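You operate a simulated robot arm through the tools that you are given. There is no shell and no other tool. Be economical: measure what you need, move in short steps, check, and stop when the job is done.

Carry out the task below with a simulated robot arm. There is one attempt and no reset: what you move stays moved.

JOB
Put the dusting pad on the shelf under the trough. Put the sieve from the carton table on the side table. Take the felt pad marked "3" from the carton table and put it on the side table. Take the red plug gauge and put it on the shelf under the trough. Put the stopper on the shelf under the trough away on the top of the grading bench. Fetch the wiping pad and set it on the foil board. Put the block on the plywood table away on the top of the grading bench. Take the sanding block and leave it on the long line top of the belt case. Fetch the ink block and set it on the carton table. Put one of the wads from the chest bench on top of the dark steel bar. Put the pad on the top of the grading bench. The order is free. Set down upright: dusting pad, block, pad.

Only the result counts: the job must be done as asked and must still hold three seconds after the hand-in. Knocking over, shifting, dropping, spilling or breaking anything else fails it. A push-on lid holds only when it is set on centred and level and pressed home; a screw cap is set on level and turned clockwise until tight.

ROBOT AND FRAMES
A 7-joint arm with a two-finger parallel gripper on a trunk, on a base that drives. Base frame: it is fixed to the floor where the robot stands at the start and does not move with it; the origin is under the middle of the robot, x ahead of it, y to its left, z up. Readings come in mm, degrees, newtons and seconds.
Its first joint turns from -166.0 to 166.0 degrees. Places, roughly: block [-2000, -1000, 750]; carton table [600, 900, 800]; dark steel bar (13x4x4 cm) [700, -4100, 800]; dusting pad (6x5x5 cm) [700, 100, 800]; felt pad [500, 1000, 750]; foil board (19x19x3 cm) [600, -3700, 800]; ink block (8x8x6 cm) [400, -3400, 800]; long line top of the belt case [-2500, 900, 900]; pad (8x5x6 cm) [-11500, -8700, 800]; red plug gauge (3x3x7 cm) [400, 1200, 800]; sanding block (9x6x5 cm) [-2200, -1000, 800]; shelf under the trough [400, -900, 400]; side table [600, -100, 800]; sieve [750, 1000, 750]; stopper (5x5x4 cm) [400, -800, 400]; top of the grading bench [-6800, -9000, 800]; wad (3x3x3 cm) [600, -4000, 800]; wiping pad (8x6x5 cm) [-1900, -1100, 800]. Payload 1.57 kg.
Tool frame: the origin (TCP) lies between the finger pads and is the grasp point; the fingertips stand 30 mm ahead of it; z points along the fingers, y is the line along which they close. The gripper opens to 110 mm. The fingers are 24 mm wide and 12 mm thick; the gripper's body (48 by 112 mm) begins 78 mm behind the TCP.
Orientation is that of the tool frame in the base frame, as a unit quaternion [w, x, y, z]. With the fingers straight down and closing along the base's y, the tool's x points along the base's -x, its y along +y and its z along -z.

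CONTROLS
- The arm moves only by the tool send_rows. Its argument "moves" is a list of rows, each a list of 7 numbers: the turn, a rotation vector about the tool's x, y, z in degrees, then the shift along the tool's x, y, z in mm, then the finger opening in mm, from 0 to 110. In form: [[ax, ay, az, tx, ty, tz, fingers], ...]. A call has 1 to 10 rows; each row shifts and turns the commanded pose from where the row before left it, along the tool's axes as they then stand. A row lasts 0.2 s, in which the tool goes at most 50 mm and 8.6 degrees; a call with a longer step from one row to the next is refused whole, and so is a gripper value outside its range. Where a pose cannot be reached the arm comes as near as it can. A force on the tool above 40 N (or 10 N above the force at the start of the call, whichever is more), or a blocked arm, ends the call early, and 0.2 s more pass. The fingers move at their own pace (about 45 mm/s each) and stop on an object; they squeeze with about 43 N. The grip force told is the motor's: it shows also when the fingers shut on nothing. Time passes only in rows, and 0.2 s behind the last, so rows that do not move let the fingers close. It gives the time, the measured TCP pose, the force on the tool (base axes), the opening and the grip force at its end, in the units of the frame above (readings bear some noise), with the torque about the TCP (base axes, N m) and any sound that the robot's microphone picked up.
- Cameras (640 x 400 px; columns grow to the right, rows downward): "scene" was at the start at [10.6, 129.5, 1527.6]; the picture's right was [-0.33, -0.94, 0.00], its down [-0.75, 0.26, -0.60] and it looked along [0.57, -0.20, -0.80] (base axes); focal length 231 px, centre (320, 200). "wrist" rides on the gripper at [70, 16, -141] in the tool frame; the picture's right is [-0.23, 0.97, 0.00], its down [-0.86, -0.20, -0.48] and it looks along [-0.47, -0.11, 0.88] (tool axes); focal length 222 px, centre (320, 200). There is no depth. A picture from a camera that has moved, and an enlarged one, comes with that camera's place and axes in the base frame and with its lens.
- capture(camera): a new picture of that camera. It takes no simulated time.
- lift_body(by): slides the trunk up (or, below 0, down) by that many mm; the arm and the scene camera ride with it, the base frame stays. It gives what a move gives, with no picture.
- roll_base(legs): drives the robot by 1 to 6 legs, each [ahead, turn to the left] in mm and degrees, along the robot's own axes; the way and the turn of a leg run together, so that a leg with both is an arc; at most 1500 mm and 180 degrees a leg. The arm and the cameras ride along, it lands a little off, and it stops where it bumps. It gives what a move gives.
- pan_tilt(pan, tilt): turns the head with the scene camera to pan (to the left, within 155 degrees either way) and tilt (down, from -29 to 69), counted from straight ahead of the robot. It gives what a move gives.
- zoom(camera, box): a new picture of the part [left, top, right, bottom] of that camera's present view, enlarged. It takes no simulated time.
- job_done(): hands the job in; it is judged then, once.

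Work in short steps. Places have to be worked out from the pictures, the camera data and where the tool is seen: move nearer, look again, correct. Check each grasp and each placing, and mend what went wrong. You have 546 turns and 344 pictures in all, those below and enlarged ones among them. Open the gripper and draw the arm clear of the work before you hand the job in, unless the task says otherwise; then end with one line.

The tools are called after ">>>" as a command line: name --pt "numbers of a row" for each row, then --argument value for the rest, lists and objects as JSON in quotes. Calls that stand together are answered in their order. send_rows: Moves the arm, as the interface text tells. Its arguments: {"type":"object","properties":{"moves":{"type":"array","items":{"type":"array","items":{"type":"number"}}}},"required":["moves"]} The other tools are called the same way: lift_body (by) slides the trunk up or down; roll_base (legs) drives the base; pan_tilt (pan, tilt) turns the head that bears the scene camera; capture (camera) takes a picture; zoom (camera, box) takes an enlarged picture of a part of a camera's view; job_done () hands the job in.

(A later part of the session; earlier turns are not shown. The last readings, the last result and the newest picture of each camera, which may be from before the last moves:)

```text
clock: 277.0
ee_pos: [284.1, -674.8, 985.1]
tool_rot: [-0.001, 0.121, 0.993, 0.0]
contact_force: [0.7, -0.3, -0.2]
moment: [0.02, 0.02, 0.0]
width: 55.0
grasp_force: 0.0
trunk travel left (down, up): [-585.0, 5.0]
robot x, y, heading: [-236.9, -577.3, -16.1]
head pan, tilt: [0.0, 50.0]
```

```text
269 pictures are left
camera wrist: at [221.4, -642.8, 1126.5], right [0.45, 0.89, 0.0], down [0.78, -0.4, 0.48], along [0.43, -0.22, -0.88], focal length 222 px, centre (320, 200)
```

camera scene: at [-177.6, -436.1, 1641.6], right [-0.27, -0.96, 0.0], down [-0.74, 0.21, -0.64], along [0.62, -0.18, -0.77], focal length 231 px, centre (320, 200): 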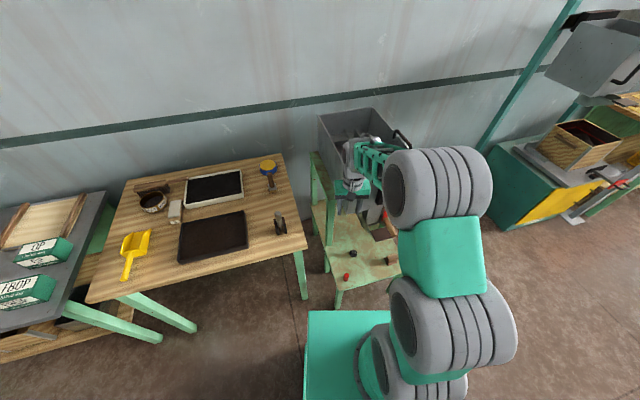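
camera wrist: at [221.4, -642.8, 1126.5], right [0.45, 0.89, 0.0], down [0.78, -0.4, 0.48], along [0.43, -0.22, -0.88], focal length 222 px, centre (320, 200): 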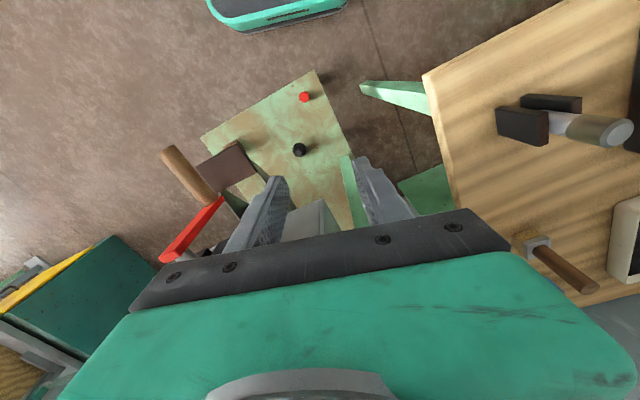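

Trough front wall is at x≈350, z≈861–1056, and the stopper sits just under it. I shift to (262,−735) and lower the trunk, then inspect clearances.

>>> send_rows --pt "0 0 0 3.5 -32 0 80" --pt "0 0 0 3.5 -32 0 80"

>>> lift_body --by -440

>>> capture --camera "scene"

>>> capture --camera "wrist"

```text
clock: 277.6
ee_pos: [261.1, -735.1, 985.3]
tool_rot: [-0.001, 0.121, 0.993, 0.0]
contact_force: [-0.6, 0.8, 0.0]
moment: [0.02, -0.02, -0.01]
width: 79.9
grasp_force: 0.1
trunk travel left (down, up): [-585.0, 5.0]
robot x, y, heading: [-237.9, -580.5, -16.1]
head pan, tilt: [0.0, 50.0]
```

```text
refused: -440 is not a number from -400 to 400
```

```text
268 pictures are left
camera scene: at [-178.9, -436.3, 1641.7], right [-0.28, -0.96, 0.0], down [-0.74, 0.21, -0.64], along [0.62, -0.18, -0.77], focal length 231 px, centre (320, 200)
```

scene: 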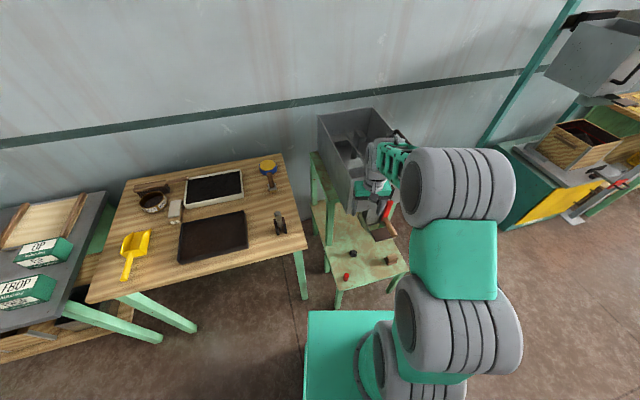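

```text
267 pictures are left
camera wrist: at [198.6, -704.0, 1126.9], right [0.45, 0.89, 0.0], down [0.78, -0.4, 0.48], along [0.43, -0.22, -0.88], focal length 222 px, centre (320, 200)
```

wrist: 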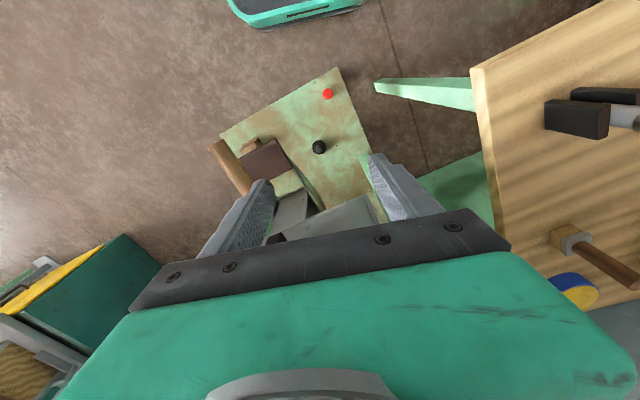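

Clearance to the crank ≈45 mm; lower 400.

>>> lift_body --by -400

>>> capture --camera "scene"

>>> capture --camera "wrist"

```text
clock: 281.4
ee_pos: [261.2, -735.3, 586.4]
tool_rot: [0.001, 0.121, 0.993, 0.001]
contact_force: [0.6, -0.1, -0.3]
moment: [0.04, 0.02, -0.05]
width: 80.0
grasp_force: 0.0
trunk travel left (down, up): [-185.0, 405.0]
robot x, y, heading: [-235.8, -573.7, -15.8]
head pan, tilt: [0.0, 50.0]
```

```text
266 pictures are left
camera scene: at [-178.8, -435.8, 1241.7], right [-0.27, -0.96, 0.0], down [-0.74, 0.21, -0.64], along [0.62, -0.18, -0.77], focal length 231 px, centre (320, 200)
```

scene: 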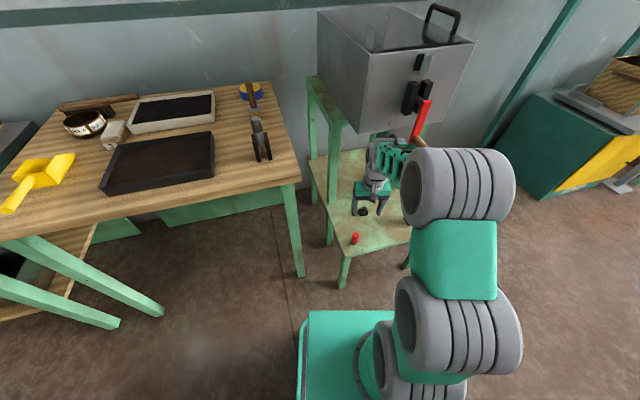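

```text
265 pictures are left
camera wrist: at [198.8, -703.3, 727.0], right [0.45, 0.89, 0.0], down [0.78, -0.4, 0.48], along [0.43, -0.22, -0.88], focal length 222 px, centre (320, 200)
```

wrist: 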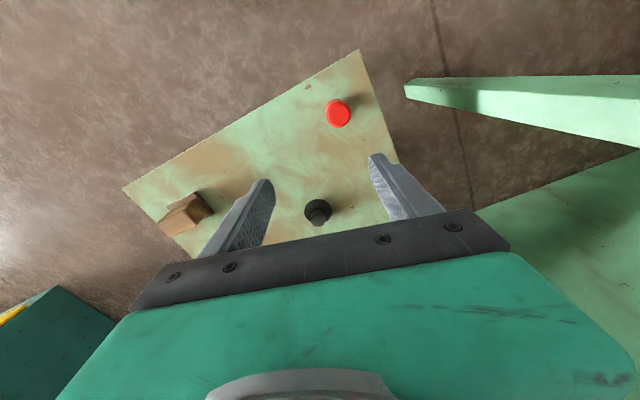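

Stopper at ≈[367,−793]. Wrist top is ~275 mm above the TCP, so I descend first, then slide forward under the trough's front edge.

>>> send_rows --pt "0 0 0 -15 -8 32 75" --pt "0 0 0 -15 -8 32 75" --pt "0 0 0 -15 -8 32 75" --pt "0 0 0 -25 -4 5 75" --pt "0 0 0 -25 -3 0 75" --pt "0 0 0 -21 0 0 75"

>>> capture --camera "scene"

>>> capture --camera "wrist"

```text
clock: 283.0
ee_pos: [358.5, -764.0, 474.7]
tool_rot: [-0.016, 0.098, 0.995, 0.008]
contact_force: [0.9, -0.1, -0.3]
moment: [-0.03, 0.04, 0.0]
width: 74.9
grasp_force: 0.1
trunk travel left (down, up): [-185.0, 405.0]
robot x, y, heading: [-239.0, -580.9, -13.2]
head pan, tilt: [0.0, 50.0]
stopped in row 6: the arm was blocked; the commanded pose is now the measured one
```

```text
264 pictures are left
camera scene: at [-175.7, -377.0, 1240.1], right [-0.23, -0.97, 0.05], down [-0.75, 0.15, -0.64], along [0.62, -0.18, -0.76], focal length 231 px, centre (320, 200)
```

scene: 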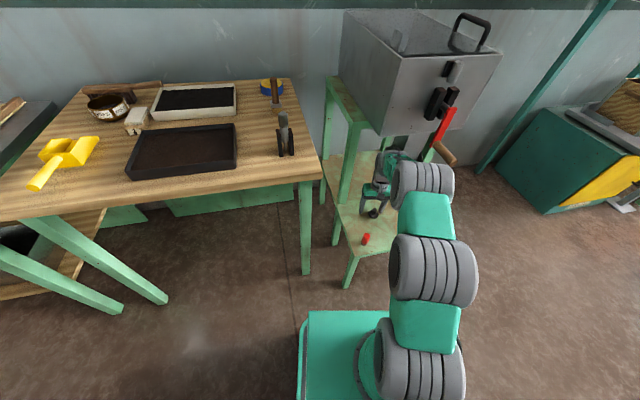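

```text
263 pictures are left
camera wrist: at [298.7, -738.7, 617.7], right [0.41, 0.91, 0.01], down [0.81, -0.37, 0.45], along [0.41, -0.18, -0.89], focal length 222 px, centre (320, 200)
```

wrist: 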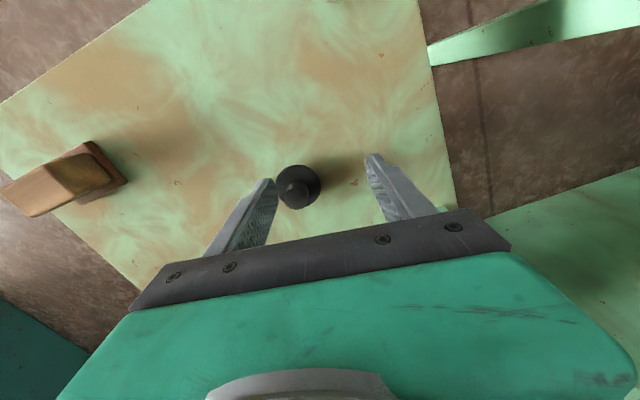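

Something blocked the arm (the robot leaned slightly); probably the elbow near the crank. Retreat straight back at once.

>>> send_rows --pt "0 0 0 20 0 0 75" --pt "0 0 0 25 3 0 75" --pt "0 0 0 25 8 0 75"

>>> capture --camera "scene"

```text
clock: 283.8
ee_pos: [276.5, -769.8, 461.9]
tool_rot: [-0.022, 0.113, 0.993, 0.028]
contact_force: [-0.4, -0.3, 0.2]
moment: [0.03, -0.02, -0.03]
width: 75.1
grasp_force: 0.1
trunk travel left (down, up): [-185.0, 405.0]
robot x, y, heading: [-238.8, -576.4, -13.7]
head pan, tilt: [0.0, 50.0]
```

```text
262 pictures are left
camera scene: at [-188.3, -435.8, 1241.2], right [-0.24, -0.97, 0.0], down [-0.74, 0.19, -0.64], along [0.63, -0.15, -0.76], focal length 231 px, centre (320, 200)
```

scene: 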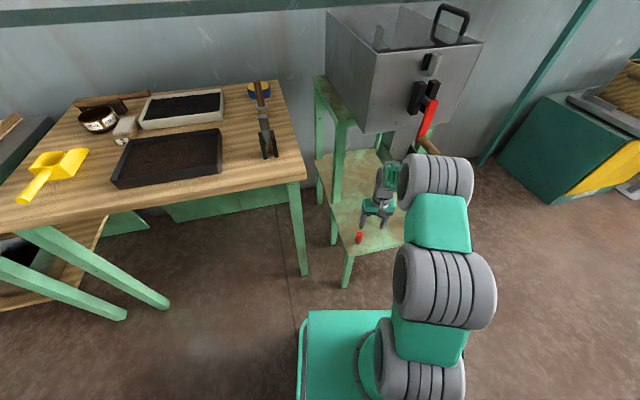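

The elbow, which bulges to the robot's right, met the crank grip. I back out upward past the plug, then I'll approach from the right-hand side instead.

>>> send_rows --pt "0 0 0 10 0 -25 60" --pt "0 0 0 10 0 -30 60" --pt "0 0 0 30 8 -8 60" --pt "0 0 0 35 8 -8 60" --pt "0 0 0 35 8 -8 60" --pt "0 0 0 35 8 -8 60"

>>> capture --camera "scene"

>>> capture --camera "wrist"

```text
clock: 285.2
ee_pos: [146.4, -696.8, 564.0]
tool_rot: [-0.018, 0.11, 0.994, 0.015]
contact_force: [0.3, -0.3, -0.1]
moment: [0.02, 0.02, 0.01]
width: 60.0
grasp_force: 0.0
trunk travel left (down, up): [-185.0, 405.0]
robot x, y, heading: [-237.7, -581.4, -14.7]
head pan, tilt: [0.0, 50.0]
```

```text
261 pictures are left
camera scene: at [-182.1, -433.6, 1241.7], right [-0.25, -0.97, 0.0], down [-0.74, 0.19, -0.64], along [0.62, -0.16, -0.77], focal length 231 px, centre (320, 200)
```

scene: 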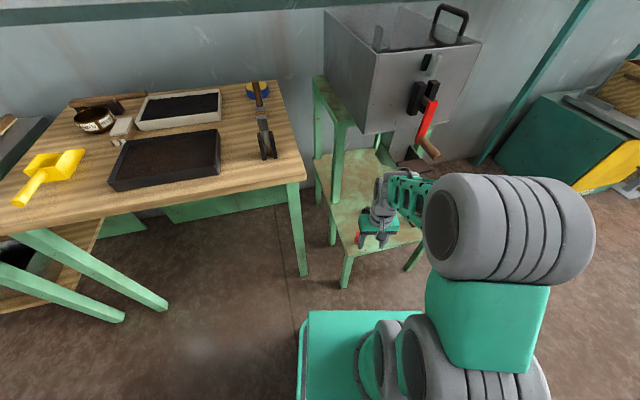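

```text
260 pictures are left
camera wrist: at [87.1, -669.3, 707.5], right [0.44, 0.9, 0.02], down [0.8, -0.4, 0.44], along [0.4, -0.18, -0.9], focal length 222 px, centre (320, 200)
```

wrist: 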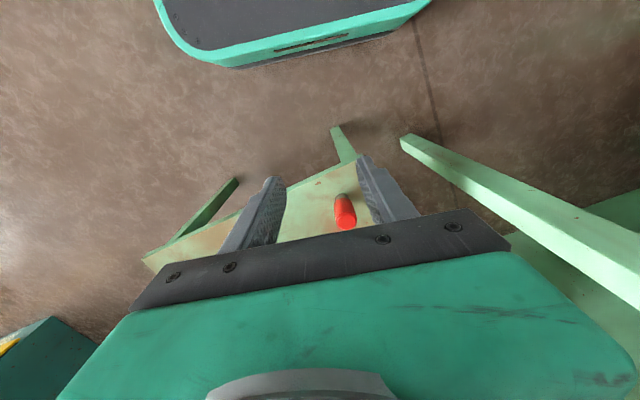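

The crank grip is where it was (≈[209,−855,842]). Level the tool, raise, and drive to the right side (y≈−1110).

>>> send_rows --pt "1.5 -2.2 0 0 0 0 60"

>>> lift_body --by 400

>>> roll_base --legs '[[-60, 0], [0, -75.3], [540, 0], [0, 90], [60, 0]]'

>>> lift_body --by -400

>>> capture --camera "scene"

>>> capture --camera "wrist"

```text
clock: 285.6
ee_pos: [146.9, -695.7, 563.6]
tool_rot: [0.002, 0.109, 0.994, 0.0]
contact_force: [-0.3, 0.5, 0.5]
moment: [-0.01, 0.0, 0.01]
width: 59.9
grasp_force: 0.1
trunk travel left (down, up): [-185.0, 405.0]
robot x, y, heading: [-237.4, -578.5, -14.6]
head pan, tilt: [0.0, 50.0]
```

```text
clock: 289.5
ee_pos: [146.2, -696.3, 964.2]
tool_rot: [0.002, 0.11, 0.994, 0.0]
contact_force: [-0.2, -0.2, -0.1]
moment: [0.02, 0.0, 0.03]
width: 59.9
grasp_force: 0.0
trunk travel left (down, up): [-585.0, 5.0]
robot x, y, heading: [-241.1, -581.0, -14.6]
head pan, tilt: [0.0, 50.0]
```

```text
clock: 300.8
ee_pos: [171.7, -1121.3, 963.7]
tool_rot: [0.001, -0.016, 1.0, 0.0]
contact_force: [0.3, -0.3, 0.0]
moment: [0.03, 0.04, -0.03]
width: 60.1
grasp_force: 0.0
trunk travel left (down, up): [-585.0, 5.0]
robot x, y, heading: [-233.0, -1102.4, -0.1]
head pan, tilt: [0.0, 50.0]
```

```text
clock: 304.6
ee_pos: [171.9, -1121.2, 563.9]
tool_rot: [0.001, -0.016, 1.0, 0.0]
contact_force: [0.8, -0.5, 0.3]
moment: [-0.07, 0.0, 0.0]
width: 60.1
grasp_force: 0.1
trunk travel left (down, up): [-185.0, 405.0]
robot x, y, heading: [-233.6, -1105.2, -0.2]
head pan, tilt: [0.0, 50.0]
```

```text
259 pictures are left
camera scene: at [-213.7, -948.9, 1241.7], right [0.0, -1.0, 0.0], down [-0.77, 0.0, -0.64], along [0.64, 0.0, -0.77], focal length 231 px, centre (320, 200)
```

scene: 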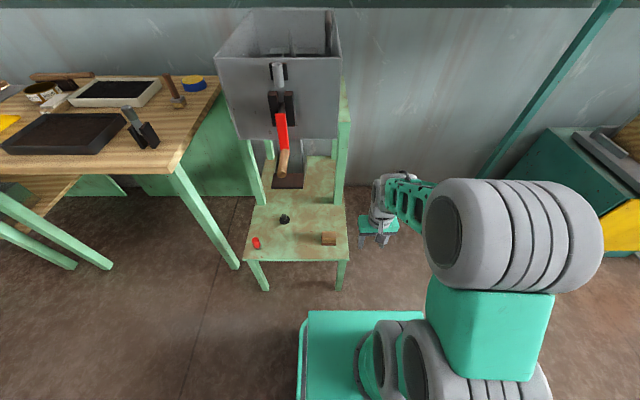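

```text
258 pictures are left
camera wrist: at [101.2, -1106.5, 704.8], right [0.2, 0.98, 0.0], down [0.86, -0.17, 0.48], along [0.47, -0.09, -0.88], focal length 222 px, centre (320, 200)
```

wrist: 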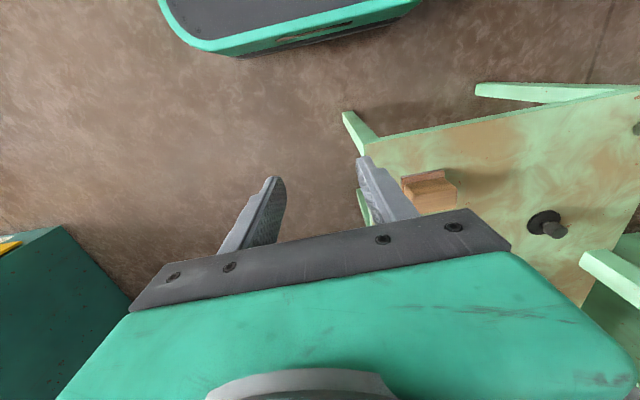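

Right side is open. Advance 100 mm, then swing the hand left under the crank level at z≈490.

>>> roll_base --legs '[[100, 0]]'

>>> send_rows --pt "0 0 0 -25 20 20 75" --pt "0 0 0 -25 30 25 75" --pt "0 0 0 -25 35 25 75" --pt "0 0 0 -5 45 2 75" --pt "0 0 0 -5 45 0 75" --pt "0 0 0 0 40 0 75"

>>> capture --camera "scene"

>>> capture --camera "wrist"

```text
clock: 305.7
ee_pos: [271.7, -1120.5, 562.6]
tool_rot: [0.001, -0.016, 1.0, 0.0]
contact_force: [0.8, 1.2, 0.3]
moment: [0.01, -0.01, -0.01]
width: 60.0
grasp_force: 0.1
trunk travel left (down, up): [-185.0, 405.0]
robot x, y, heading: [-130.4, -1098.8, -0.1]
head pan, tilt: [0.0, 50.0]
```

```text
clock: 307.3
ee_pos: [350.2, -942.1, 489.7]
tool_rot: [-0.005, 0.02, 1.0, -0.007]
contact_force: [0.1, -0.1, -1.3]
moment: [0.02, 0.03, -0.01]
width: 74.8
grasp_force: 0.1
trunk travel left (down, up): [-185.0, 405.0]
robot x, y, heading: [-129.7, -1103.0, -3.1]
head pan, tilt: [0.0, 50.0]
stopped in row 6: the arm was blocked; the commanded pose is now the measured one
```

```text
257 pictures are left
camera scene: at [-110.1, -1038.6, 1259.2], right [-0.05, -1.0, -0.07], down [-0.76, 0.09, -0.64], along [0.65, 0.02, -0.76], focal length 231 px, centre (320, 200)
```

scene: 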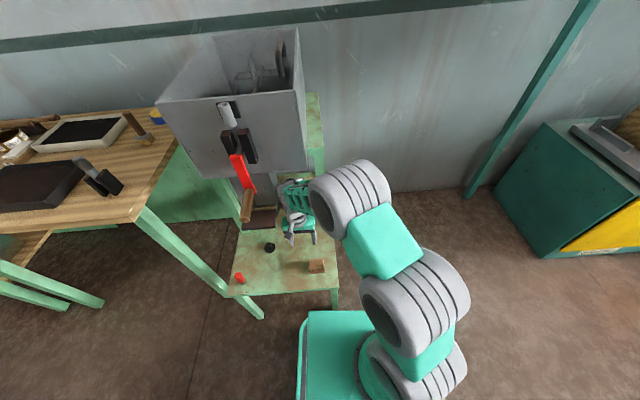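

```text
256 pictures are left
camera wrist: at [283.3, -921.3, 631.5], right [0.27, 0.96, -0.02], down [0.85, -0.23, 0.47], along [0.45, -0.14, -0.88], focal length 222 px, centre (320, 200)
```

wrist: 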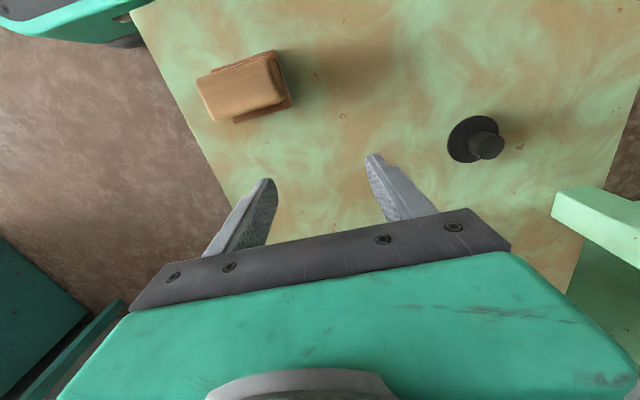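

Blocked again; back off to the right immediately, then look closely at what hangs under the trough.

>>> send_rows --pt "0 0 0 0 -30 0 75" --pt "0 0 0 5 -45 0 75" --pt "0 0 0 20 -45 0 75" --pt "0 0 0 30 -35 -20 75" --pt "0 0 0 40 -20 -20 75"

>>> capture --camera "scene"

>>> zoom --camera "scene" --box '[180, 90, 360, 280]'

```text
refused: row 4 steps farther than a row can; nothing moved
```

```text
255 pictures are left
camera scene: at [-110.1, -1038.6, 1259.2], right [-0.05, -1.0, -0.07], down [-0.76, 0.09, -0.64], along [0.65, 0.02, -0.76], focal length 231 px, centre (320, 200)
```

scene: 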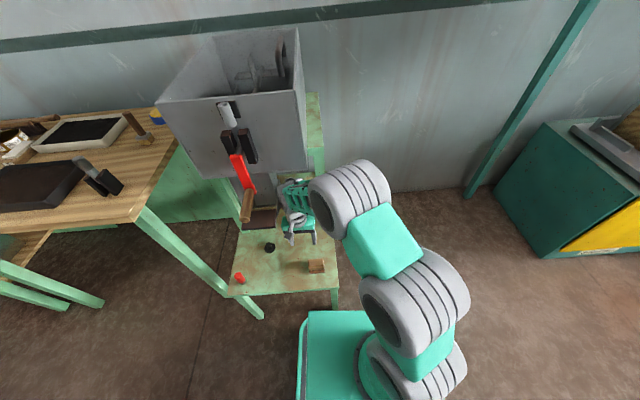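

```text
2.11 times, centred on (270, 185) of scene
camera zoom: at [-110.1, -1038.6, 1259.2], right [-0.05, -1.0, -0.07], down [-0.76, 0.09, -0.64], along [0.65, 0.02, -0.76], focal length 486 px, centre (425, 232)
```

zoom: 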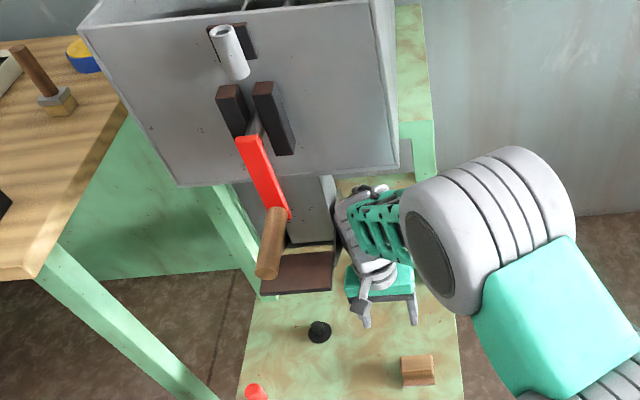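

A discharge chute with a flap hangs at about [281–400, −810…−895, z≥700]; vertical wrist collides with it. Back out, then plan a tilted (≈45°) approach from the front.

>>> send_rows --pt "0 0 0 0 -30 0 75" --pt "0 0 0 5 -45 0 75" --pt "0 0 0 20 -40 0 75" --pt "0 0 0 30 -30 -10 75" --pt "0 0 0 40 -20 -10 75"

>>> lift_body --by 400

>>> capture --camera "scene"

```text
clock: 308.5
ee_pos: [251.5, -1077.7, 507.4]
tool_rot: [-0.008, 0.001, 1.0, -0.018]
contact_force: [0.4, 0.7, -0.5]
moment: [-0.05, 0.01, 0.0]
width: 75.1
grasp_force: 0.1
trunk travel left (down, up): [-185.0, 405.0]
robot x, y, heading: [-130.4, -1105.7, -1.6]
head pan, tilt: [0.0, 50.0]
```

```text
clock: 312.4
ee_pos: [250.9, -1078.8, 905.8]
tool_rot: [-0.008, 0.003, 1.0, -0.017]
contact_force: [-0.6, -0.7, 0.2]
moment: [0.0, -0.01, 0.02]
width: 74.8
grasp_force: 0.1
trunk travel left (down, up): [-585.0, 5.0]
robot x, y, heading: [-131.7, -1101.6, -1.4]
head pan, tilt: [0.0, 50.0]
```

```text
253 pictures are left
camera scene: at [-108.5, -950.2, 1641.6], right [-0.03, -1.0, 0.0], down [-0.77, 0.02, -0.64], along [0.64, -0.02, -0.77], focal length 231 px, centre (320, 200)
```

scene: 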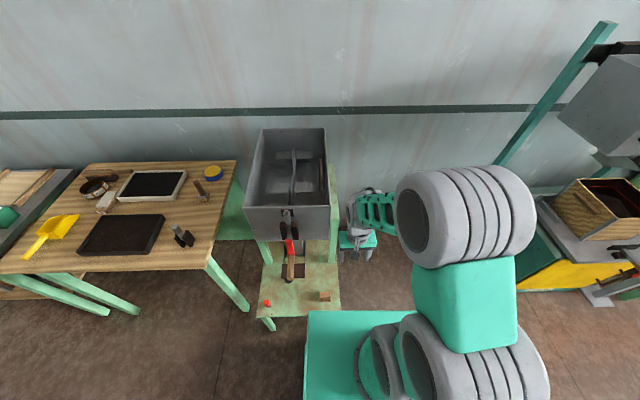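

Reposition to (−250,−762) facing the shelf, level the tool.

>>> roll_base --legs '[[-120, 0], [0, 91.4], [340, 0], [0, -90]]'

>>> lift_body --by -400

>>> send_rows --pt "-1.95 -0.9 -0.35 0 0 0 75" --pt "0 -7.5 0 0 0 0 75" --pt "0 -7.5 0 0 0 0 75" --pt "0 -7.5 0 0 0 0 75" --pt "0 -7.5 0 0 0 0 75" --pt "0 -7.5 0 0 0 0 75" --pt "0 -7.5 0 0 0 0 75"

>>> capture --camera "scene"

>>> capture --camera "wrist"

```text
clock: 323.1
ee_pos: [134.5, -726.0, 907.1]
tool_rot: [-0.008, -0.008, 1.0, -0.018]
contact_force: [0.1, -0.8, 0.4]
moment: [-0.02, 0.01, 0.0]
width: 74.8
grasp_force: 0.1
trunk travel left (down, up): [-585.0, 5.0]
robot x, y, heading: [-247.0, -761.7, -0.7]
head pan, tilt: [0.0, 50.0]
```

```text
clock: 327.0
ee_pos: [134.3, -727.7, 507.6]
tool_rot: [-0.008, -0.006, 1.0, -0.017]
contact_force: [0.4, -0.5, 0.8]
moment: [-0.02, 0.01, 0.0]
width: 75.0
grasp_force: 0.0
trunk travel left (down, up): [-185.0, 405.0]
robot x, y, heading: [-246.3, -758.8, -0.6]
head pan, tilt: [0.0, 50.0]
```

```text
clock: 328.6
ee_pos: [134.7, -725.5, 507.5]
tool_rot: [0.384, -0.01, 0.923, 0.004]
contact_force: [-0.5, 1.0, -0.3]
moment: [0.02, -0.04, 0.0]
width: 75.1
grasp_force: 0.0
trunk travel left (down, up): [-185.0, 405.0]
robot x, y, heading: [-243.9, -757.4, -0.4]
head pan, tilt: [0.0, 50.0]
```

```text
252 pictures are left
camera scene: at [-227.7, -604.1, 1241.7], right [-0.01, -1.0, 0.0], down [-0.77, 0.01, -0.64], along [0.64, -0.01, -0.77], focal length 231 px, centre (320, 200)
```

scene: 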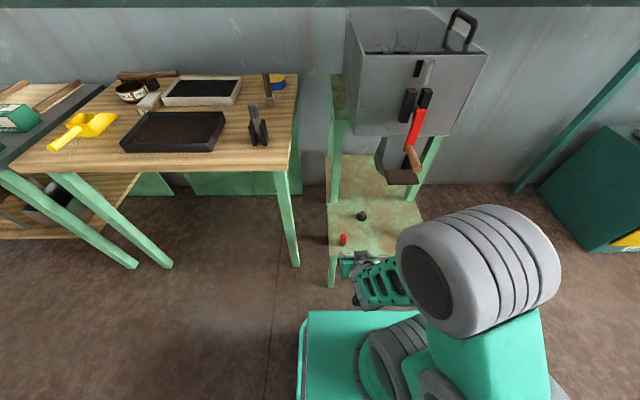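

```text
251 pictures are left
camera wrist: at [-14.1, -713.0, 556.8], right [0.14, 0.98, 0.16], down [0.27, -0.19, 0.94], along [0.95, -0.09, -0.29], focal length 222 px, centre (320, 200)
```

wrist: 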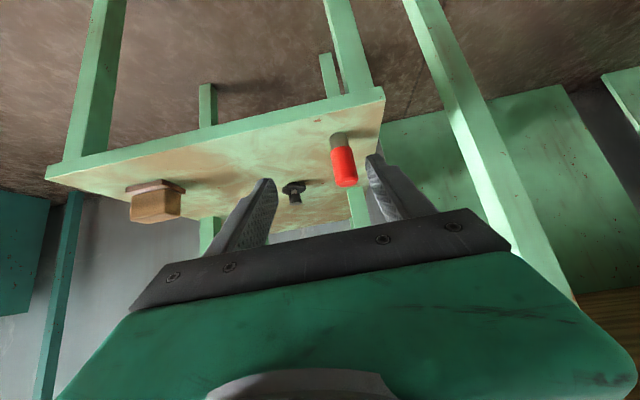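

Tool is tilted 45°. Align y with the stopper and move forward at height first.

>>> send_rows --pt "0 0 0 -14 -34 14 75" --pt "0 0 0 -14 -34 14 75" --pt "0 0 0 -27.8 0 31.1 75" --pt "0 0 0 -27.8 0 31.1 75" --pt "0 0 0 -27.8 0 31.1 75"

>>> capture --camera "scene"

>>> capture --camera "wrist"

```text
clock: 329.8
ee_pos: [301.8, -790.3, 500.6]
tool_rot: [0.383, -0.009, 0.924, 0.003]
contact_force: [1.5, -0.9, 0.1]
moment: [0.02, 0.0, 0.0]
width: 75.1
grasp_force: 0.1
trunk travel left (down, up): [-185.0, 405.0]
robot x, y, heading: [-245.3, -755.7, -0.5]
head pan, tilt: [0.0, 50.0]
```

```text
250 pictures are left
camera scene: at [-228.0, -604.1, 1241.7], right [-0.01, -1.0, 0.0], down [-0.77, 0.01, -0.64], along [0.64, -0.01, -0.77], focal length 231 px, centre (320, 200)
```

scene: 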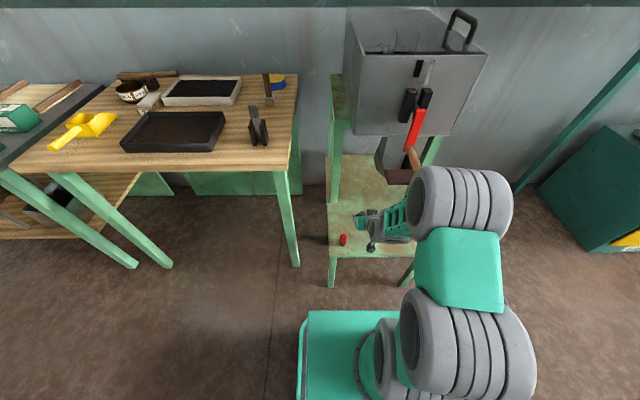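

```text
249 pictures are left
camera wrist: at [152.9, -777.1, 550.7], right [0.14, 0.98, 0.16], down [0.27, -0.19, 0.94], along [0.95, -0.09, -0.29], focal length 222 px, centre (320, 200)
```

wrist: 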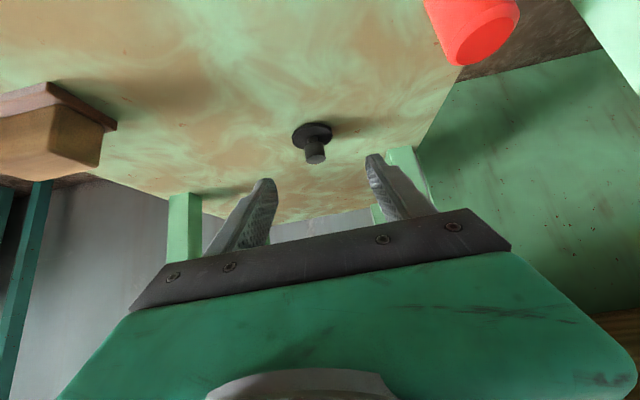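

Stopper: flange disc with a ~24 mm knob, centre [371,−796]. I'll grip the knob with TCP ≈[354,−796,443].

>>> send_rows --pt "0 0 0 2 -3 30 60" --pt "0 0 0 2 -3 30 60" --pt "0 0 0 0 0 17 60"

>>> capture --camera "wrist"

```text
clock: 330.6
ee_pos: [351.9, -794.7, 442.2]
tool_rot: [0.383, -0.009, 0.924, 0.003]
contact_force: [0.4, 0.8, -1.1]
moment: [0.02, -0.02, -0.03]
width: 60.1
grasp_force: 0.1
trunk travel left (down, up): [-185.0, 405.0]
robot x, y, heading: [-247.8, -756.7, -0.2]
head pan, tilt: [0.0, 50.0]
```

```text
248 pictures are left
camera wrist: at [204.5, -782.6, 492.3], right [0.14, 0.98, 0.16], down [0.27, -0.19, 0.94], along [0.95, -0.09, -0.29], focal length 222 px, centre (320, 200)
```

wrist: 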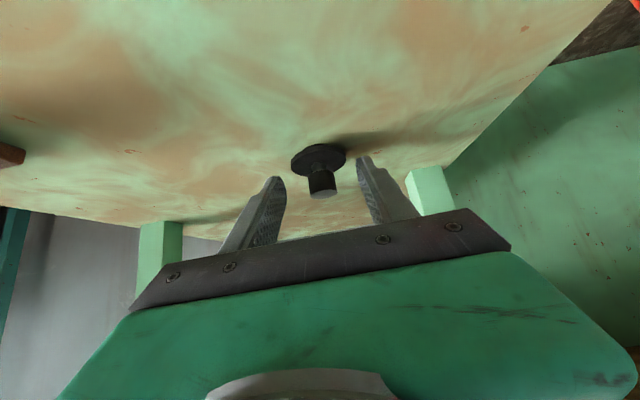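

Knob lies between the tips. Close and lift.

>>> send_rows --pt "0 0 0 0 0 2 5" --pt "0 0 0 0 0 0 5" --pt "0 0 0 0 0 0 5" --pt "0 0 0 0 0 0 5"

>>> send_rows --pt "0 0 0 -10 0 -10 5" --pt "0 0 0 -15 0 -15 5" --pt "0 0 0 -15 0 -30 5" --pt "0 0 0 0 0 -40 5" --pt "0 0 0 15 0 -40 5" --pt "0 0 0 20 0 -40 5"

>>> capture --camera "wrist"

>>> capture --camera "scene"

```text
clock: 331.6
ee_pos: [354.5, -794.6, 441.4]
tool_rot: [0.383, -0.011, 0.924, 0.004]
contact_force: [2.0, 1.1, 3.2]
moment: [0.03, -0.11, 0.04]
width: 20.4
grasp_force: 28.4
trunk travel left (down, up): [-185.0, 405.0]
robot x, y, heading: [-245.0, -760.0, -0.5]
head pan, tilt: [0.0, 50.0]
```

```text
clock: 333.0
ee_pos: [232.2, -798.2, 567.1]
tool_rot: [0.383, -0.01, 0.924, 0.003]
contact_force: [-0.1, -0.7, -0.2]
moment: [0.03, -0.01, -0.01]
width: 20.4
grasp_force: 34.0
trunk travel left (down, up): [-185.0, 405.0]
robot x, y, heading: [-247.2, -762.7, -0.6]
head pan, tilt: [0.0, 50.0]
```

```text
247 pictures are left
camera wrist: at [85.0, -784.7, 618.5], right [0.14, 0.98, 0.16], down [0.27, -0.19, 0.94], along [0.95, -0.09, -0.29], focal length 222 px, centre (320, 200)
```

wrist: 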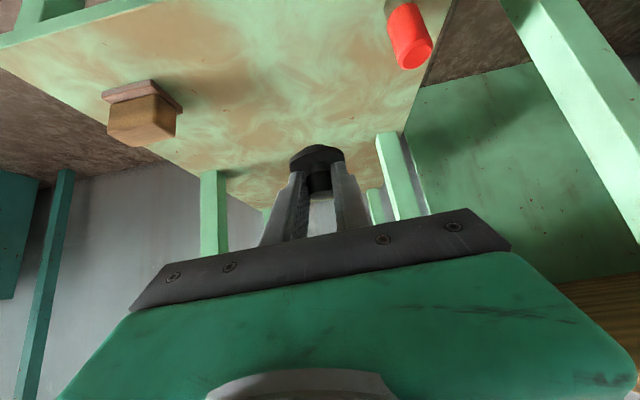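

```text
246 pictures are left
camera scene: at [-227.1, -604.1, 1241.6], right [-0.01, -1.0, 0.0], down [-0.77, 0.01, -0.64], along [0.64, -0.01, -0.77], focal length 231 px, centre (320, 200)
```

scene: 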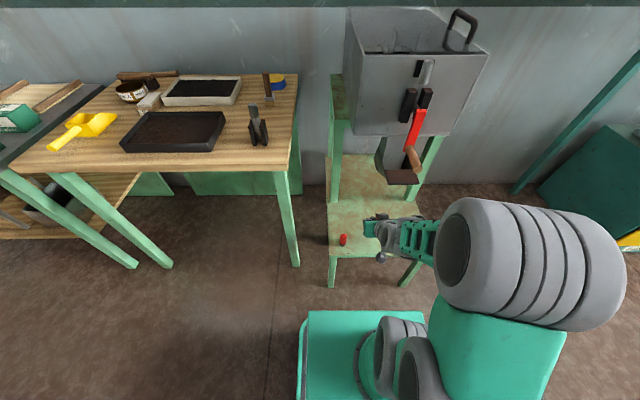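

Stopper held by its knob. Back off, raise the trunk, and look along −y and the rear for a route to the grading bench.

>>> roll_base --legs '[[-300, 0]]'

>>> lift_body --by 400

>>> pan_tilt --pan -110 --tilt 12

>>> capture --camera "scene"

>>> zoom --camera "scene" --box '[160, 80, 480, 280]'

```text
clock: 335.0
ee_pos: [-68.1, -795.8, 567.4]
tool_rot: [0.383, -0.009, 0.924, 0.003]
contact_force: [0.9, 0.2, 0.0]
moment: [-0.03, 0.0, -0.01]
width: 19.8
grasp_force: 34.0
trunk travel left (down, up): [-185.0, 405.0]
robot x, y, heading: [-548.5, -754.3, -0.9]
head pan, tilt: [0.0, 50.0]
```

```text
clock: 338.9
ee_pos: [-67.2, -794.6, 968.2]
tool_rot: [0.383, -0.009, 0.924, 0.003]
contact_force: [0.7, 0.0, -0.7]
moment: [0.02, 0.0, -0.01]
width: 20.3
grasp_force: 33.5
trunk travel left (down, up): [-585.0, 5.0]
robot x, y, heading: [-554.0, -757.0, -0.7]
head pan, tilt: [0.0, 50.0]
```

```text
clock: 340.7
ee_pos: [-66.8, -795.3, 968.9]
tool_rot: [0.383, -0.008, 0.924, 0.003]
contact_force: [0.4, 0.3, -0.7]
moment: [0.01, 0.03, 0.0]
width: 20.4
grasp_force: 33.8
trunk travel left (down, up): [-585.0, 5.0]
robot x, y, heading: [-549.3, -751.9, -0.8]
head pan, tilt: [-110.0, 12.0]
```

```text
245 pictures are left
camera scene: at [-638.6, -686.8, 1700.3], right [-0.94, 0.35, 0.0], down [0.07, 0.19, -0.98], along [-0.35, -0.92, -0.21], focal length 231 px, centre (320, 200)
```

scene: 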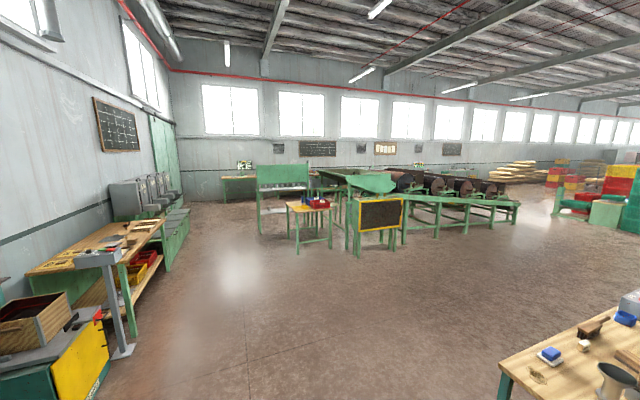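

```text
2.00 times, centred on (320, 180) of scene
camera zoom: at [-638.6, -686.8, 1700.3], right [-0.94, 0.35, 0.0], down [0.07, 0.19, -0.98], along [-0.35, -0.92, -0.21], focal length 462 px, centre (320, 240)
```

zoom: 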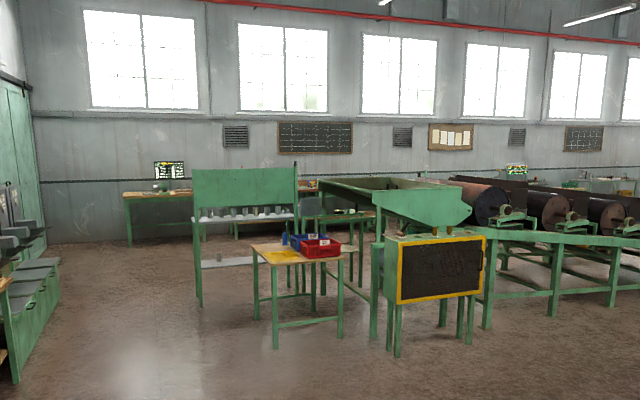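

The long machine runs along y≈−4000 from x≈−2450 to −6800; I'll go west along y≈−2700 first and re-look for the bench beyond the machine's end.

>>> roll_base --legs '[[0, -142.2], [1500, 0], [1500, 0], [0, -34], [1500, 0], [1500, 0]]'

>>> pan_tilt --pan 30 --tilt 12

>>> capture --camera "scene"

```text
clock: 376.7
ee_pos: [-6403.6, -2701.4, 968.2]
tool_rot: [0.016, 0.923, 0.041, -0.382]
contact_force: [0.5, 0.7, -0.1]
moment: [0.01, -0.01, 0.0]
width: 20.0
grasp_force: 33.6
trunk travel left (down, up): [-585.0, 5.0]
robot x, y, heading: [-5922.2, -2710.0, -176.6]
head pan, tilt: [-110.0, 12.0]
```

```text
clock: 378.9
ee_pos: [-6403.1, -2700.2, 967.6]
tool_rot: [0.016, 0.923, 0.041, -0.382]
contact_force: [0.5, -0.1, -1.0]
moment: [-0.01, -0.02, 0.0]
width: 20.1
grasp_force: 33.5
trunk travel left (down, up): [-585.0, 5.0]
robot x, y, heading: [-5920.7, -2708.7, -176.9]
head pan, tilt: [30.0, 12.0]
```

```text
243 pictures are left
camera scene: at [-5929.2, -2910.5, 1700.3], right [-0.55, 0.84, 0.0], down [0.17, 0.11, -0.98], along [-0.82, -0.54, -0.21], focal length 231 px, centre (320, 200)
```

scene: 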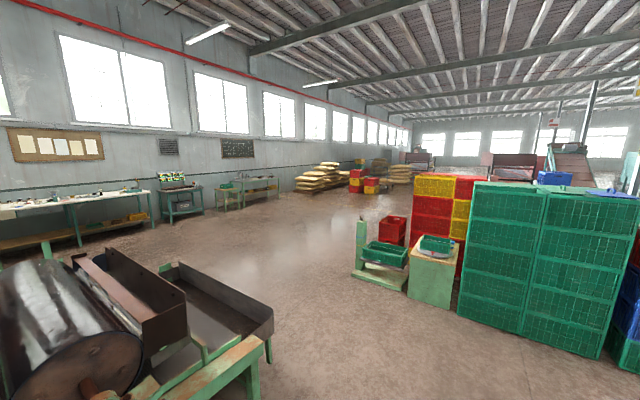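

The grading bench is the wall bench at left (px≈65,203); pad table at (260,185). I pass between the machine end (x≈−7100) and the crates at x≈−8050.

>>> roll_base --legs '[[0, 17], [1190, 0], [1100, 0], [0, 69.8], [1000, 0]]'

>>> pan_tilt --pan 20 --tilt 20

>>> capture --camera "scene"

```text
clock: 398.9
ee_pos: [-8097.4, -4978.1, 968.4]
tool_rot: [0.274, 0.643, 0.663, -0.267]
contact_force: [-0.6, 0.1, -0.6]
moment: [0.01, -0.02, 0.01]
width: 20.2
grasp_force: 33.7
trunk travel left (down, up): [-585.0, 5.0]
robot x, y, heading: [-8058.8, -4495.1, -90.0]
head pan, tilt: [30.0, 12.0]
```

```text
clock: 399.6
ee_pos: [-8097.5, -4978.3, 967.4]
tool_rot: [0.274, 0.644, 0.662, -0.268]
contact_force: [0.6, -0.7, -1.1]
moment: [0.01, 0.0, 0.01]
width: 20.4
grasp_force: 34.1
trunk travel left (down, up): [-585.0, 5.0]
robot x, y, heading: [-8058.7, -4496.2, -90.0]
head pan, tilt: [20.0, 20.0]
```

```text
242 pictures are left
camera scene: at [-7873.6, -4525.6, 1687.3], right [-0.94, -0.34, 0.0], down [-0.12, 0.32, -0.94], along [0.32, -0.88, -0.34], focal length 231 px, centre (320, 200)
```

scene: 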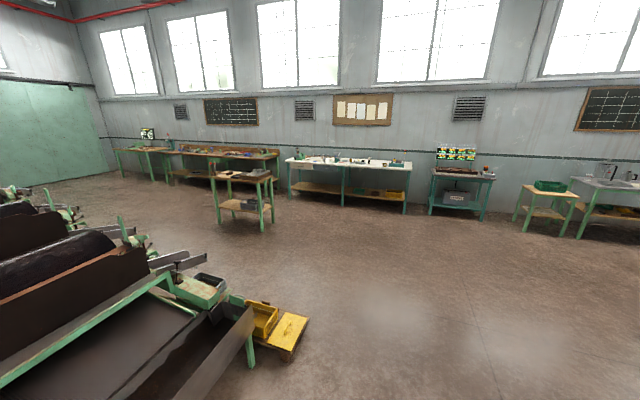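

The white-topped bench straight ahead-right is the grading bench. Drive to about (−6900,−7990) facing it.

>>> roll_base --legs '[[1000, 0], [950, 0], [0, 36], [1000, 0], [950, 0], [0, -36]]'

>>> pan_tilt --pan 0 --tilt 30

>>> capture --camera "scene"

```text
clock: 422.1
ee_pos: [-6990.4, -8509.1, 968.3]
tool_rot: [0.272, 0.648, 0.658, -0.269]
contact_force: [-0.1, -0.5, 0.8]
moment: [0.01, -0.01, 0.0]
width: 20.2
grasp_force: 33.4
trunk travel left (down, up): [-585.0, 5.0]
robot x, y, heading: [-6945.7, -8031.5, -90.9]
head pan, tilt: [20.0, 20.0]
```

```text
clock: 422.9
ee_pos: [-6990.2, -8508.9, 967.8]
tool_rot: [0.273, 0.648, 0.659, -0.269]
contact_force: [-0.2, -0.7, -0.3]
moment: [-0.03, -0.02, -0.01]
width: 20.6
grasp_force: 33.7
trunk travel left (down, up): [-585.0, 5.0]
robot x, y, heading: [-6949.6, -8028.2, -91.0]
head pan, tilt: [0.0, 30.0]
```

```text
241 pictures are left
camera scene: at [-6792.8, -8061.3, 1671.2], right [-1.0, 0.01, 0.0], down [0.01, 0.5, -0.87], along [-0.01, -0.87, -0.5], focal length 231 px, centre (320, 200)
```

scene: 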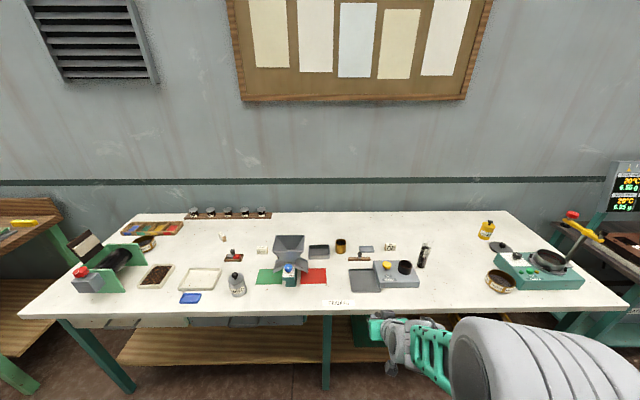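

Free zone on the bench around [−7300…−7520, −8690…−8900]. Drive to x≈−7380 and approach.

>>> roll_base --legs '[[0, -89], [440, 0], [0, 90], [200, 0]]'

>>> pan_tilt --pan 0 --tilt 50

>>> capture --camera "scene"

>>> capture --camera "wrist"

```text
clock: 434.4
ee_pos: [-7430.4, -8709.2, 966.9]
tool_rot: [0.273, 0.646, 0.66, -0.268]
contact_force: [-0.7, -0.4, -0.5]
moment: [0.0, 0.0, 0.01]
width: 20.3
grasp_force: 34.2
trunk travel left (down, up): [-585.0, 5.0]
robot x, y, heading: [-7390.4, -8224.7, -90.7]
head pan, tilt: [0.0, 30.0]
```

```text
clock: 435.2
ee_pos: [-7430.6, -8707.8, 969.1]
tool_rot: [0.273, 0.646, 0.661, -0.268]
contact_force: [-0.5, 0.4, -1.6]
moment: [0.01, 0.0, -0.01]
width: 20.3
grasp_force: 34.1
trunk travel left (down, up): [-585.0, 5.0]
robot x, y, heading: [-7388.2, -8228.9, -90.8]
head pan, tilt: [0.0, 50.0]
```

```text
240 pictures are left
camera scene: at [-7235.4, -8246.9, 1641.7], right [-1.0, 0.01, 0.0], down [0.01, 0.77, -0.64], along [-0.01, -0.64, -0.77], focal length 231 px, centre (320, 200)
```

scene: 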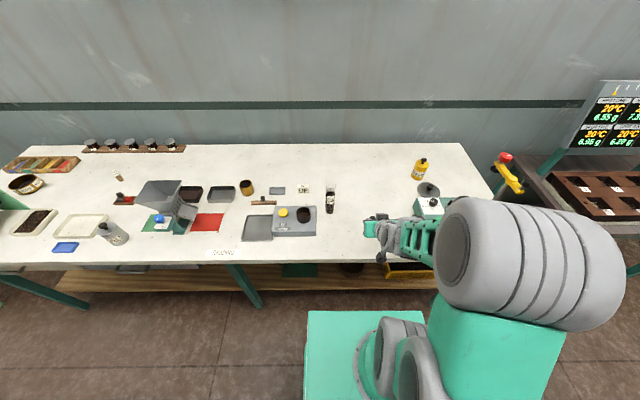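

```text
239 pictures are left
camera wrist: at [-7415.9, -8559.0, 1018.6], right [0.98, -0.14, 0.16], down [-0.19, -0.27, 0.94], along [-0.09, -0.95, -0.29], focal length 222 px, centre (320, 200)
```

wrist: 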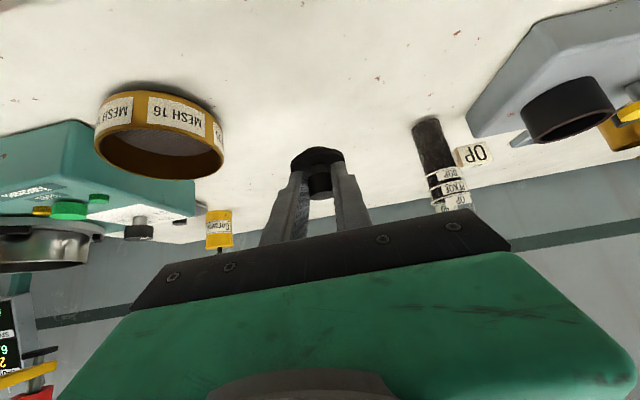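

Clear area. Shift 50 mm to −x and lower to contact.

>>> send_rows --pt "0 0 0 0 -40 0 5" --pt "0 0 0 20 -10 20 5" --pt "0 0 0 15 0 15 5" --pt "0 0 0 8 0 8 5" --pt "0 0 0 7 0 7 5" --pt "0 0 0 7 0 7 5" --pt "0 0 0 6 0 6 5" --pt "0 0 0 5 0 5 5" --pt "0 0 0 5 0 5 5" --pt "0 0 0 5 0 5 5"

>>> capture --camera "wrist"

```text
clock: 436.8
ee_pos: [-7479.6, -8709.6, 891.2]
tool_rot: [0.279, 0.644, 0.657, -0.274]
contact_force: [2.8, 21.8, 29.4]
moment: [0.38, -0.12, 0.07]
width: 20.1
grasp_force: 34.1
trunk travel left (down, up): [-585.0, 5.0]
robot x, y, heading: [-7393.3, -8225.2, -90.7]
head pan, tilt: [0.0, 50.0]
stopped in row 7: the force on the tool passed its limit (the readings are from after the stop); the commanded pose is now the measured one
```

```text
238 pictures are left
camera wrist: at [-7465.6, -8559.6, 939.0], right [0.98, -0.14, 0.16], down [-0.19, -0.26, 0.95], along [-0.09, -0.96, -0.28], focal length 222 px, centre (320, 200)
```

wrist: 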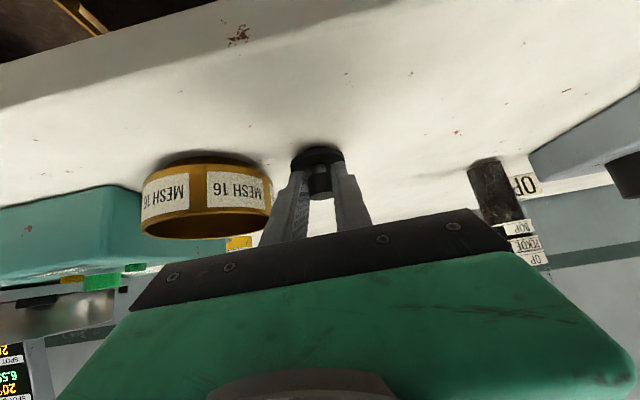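

Bench top ≈849. The sieve is close on the left; lift slightly, shift 35 mm right and set down.

>>> send_rows --pt "0 0 0 -8 0 -8 5" --pt "0 0 0 0 35 0 5" --pt "0 0 0 4 0 4 5" --pt "0 0 0 2 0 2 5" --pt "0 0 0 2 0 2 5" --pt "0 0 0 2 0 2 5"

```text
clock: 438.3
ee_pos: [-7444.8, -8711.9, 890.4]
tool_rot: [0.281, 0.643, 0.657, -0.277]
contact_force: [1.8, 21.7, 30.7]
moment: [0.36, -0.08, 0.04]
width: 20.2
grasp_force: 33.3
trunk travel left (down, up): [-585.0, 5.0]
robot x, y, heading: [-7390.0, -8227.7, -90.6]
head pan, tilt: [0.0, 50.0]
stopped in row 6: the force on the tool passed its limit (the readings are from after the stop); the commanded pose is now the measured one
```

In contact. Release and withdraw along the tool axis.

>>> send_rows --pt "0 0 0 0 0 0 45" --pt "0 0 0 0 0 0 45" --pt "0 0 0 0 0 -3 45" --pt "0 0 0 0 0 -30 45" --pt "0 0 0 0 0 -45 45" --pt "0 0 0 0 0 -45 45"

>>> capture --camera "wrist"

```text
clock: 439.7
ee_pos: [-7446.2, -8624.6, 973.3]
tool_rot: [0.279, 0.644, 0.658, -0.275]
contact_force: [0.4, -0.3, 0.1]
moment: [0.0, 0.03, -0.02]
width: 45.0
grasp_force: 0.1
trunk travel left (down, up): [-585.0, 5.0]
robot x, y, heading: [-7388.5, -8227.8, -90.6]
head pan, tilt: [0.0, 50.0]
```

```text
237 pictures are left
camera wrist: at [-7431.3, -8474.1, 1020.6], right [0.98, -0.14, 0.16], down [-0.19, -0.25, 0.95], along [-0.09, -0.96, -0.27], focal length 222 px, centre (320, 200)
```

wrist: 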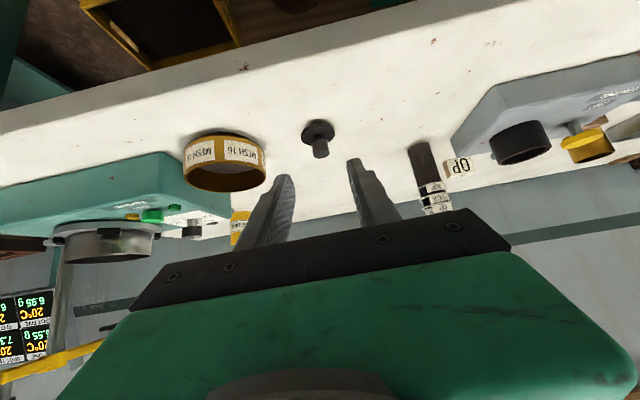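

Stopper is on the bench. Back off, re-level the tool, and drive west toward the pad near [−11500,−8700].

>>> roll_base --legs '[[-250, 0], [0, -89.4], [1400, 0], [1400, 0], [1000, 0]]'

>>> send_rows --pt "0 7.27 0 0 0 0 90" --pt "0 7.27 0 0 0 0 90" --pt "0 7.27 0 0 0 0 90" --pt "0 7.27 0 0 0 0 90" --pt "0 7.27 0 0 0 0 90" --pt "0 7.27 0 0 0 0 90"

>>> pan_tilt --pan 45 --tilt 30

>>> capture --camera "scene"

```text
clock: 463.2
ee_pos: [-11586.5, -7882.4, 973.6]
tool_rot: [0.005, 0.92, 0.011, -0.392]
contact_force: [0.2, -0.6, -0.1]
moment: [0.01, -0.01, 0.02]
width: 45.2
grasp_force: 0.0
trunk travel left (down, up): [-585.0, 5.0]
robot x, y, heading: [-11185.6, -7938.2, 179.6]
head pan, tilt: [0.0, 50.0]
```

```text
clock: 464.6
ee_pos: [-11586.9, -7883.1, 973.2]
tool_rot: [-0.002, 1.0, 0.01, -0.021]
contact_force: [0.0, 0.5, -0.2]
moment: [-0.01, 0.0, 0.01]
width: 90.1
grasp_force: 0.0
trunk travel left (down, up): [-585.0, 5.0]
robot x, y, heading: [-11188.9, -7940.5, 179.4]
head pan, tilt: [0.0, 50.0]
```

```text
clock: 465.8
ee_pos: [-11586.2, -7882.7, 972.5]
tool_rot: [-0.001, 1.0, 0.012, -0.023]
contact_force: [-0.4, 0.3, -1.4]
moment: [-0.02, 0.01, -0.03]
width: 90.0
grasp_force: 0.1
trunk travel left (down, up): [-585.0, 5.0]
robot x, y, heading: [-11184.1, -7938.5, 179.3]
head pan, tilt: [45.0, 30.0]
```

```text
236 pictures are left
camera scene: at [-11193.0, -8156.9, 1671.2], right [-0.7, 0.71, 0.0], down [0.36, 0.35, -0.87], along [-0.62, -0.61, -0.5], focal length 231 px, centre (320, 200)
```

scene: 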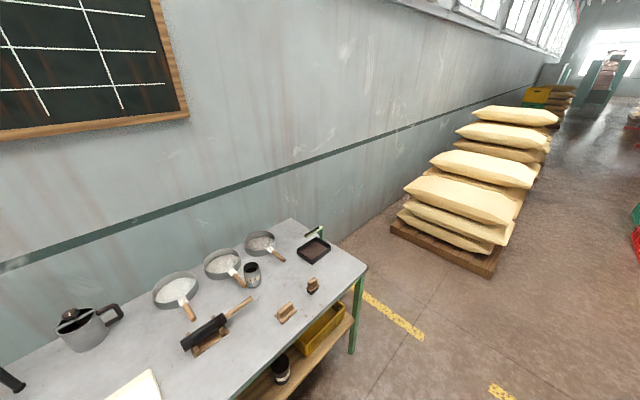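

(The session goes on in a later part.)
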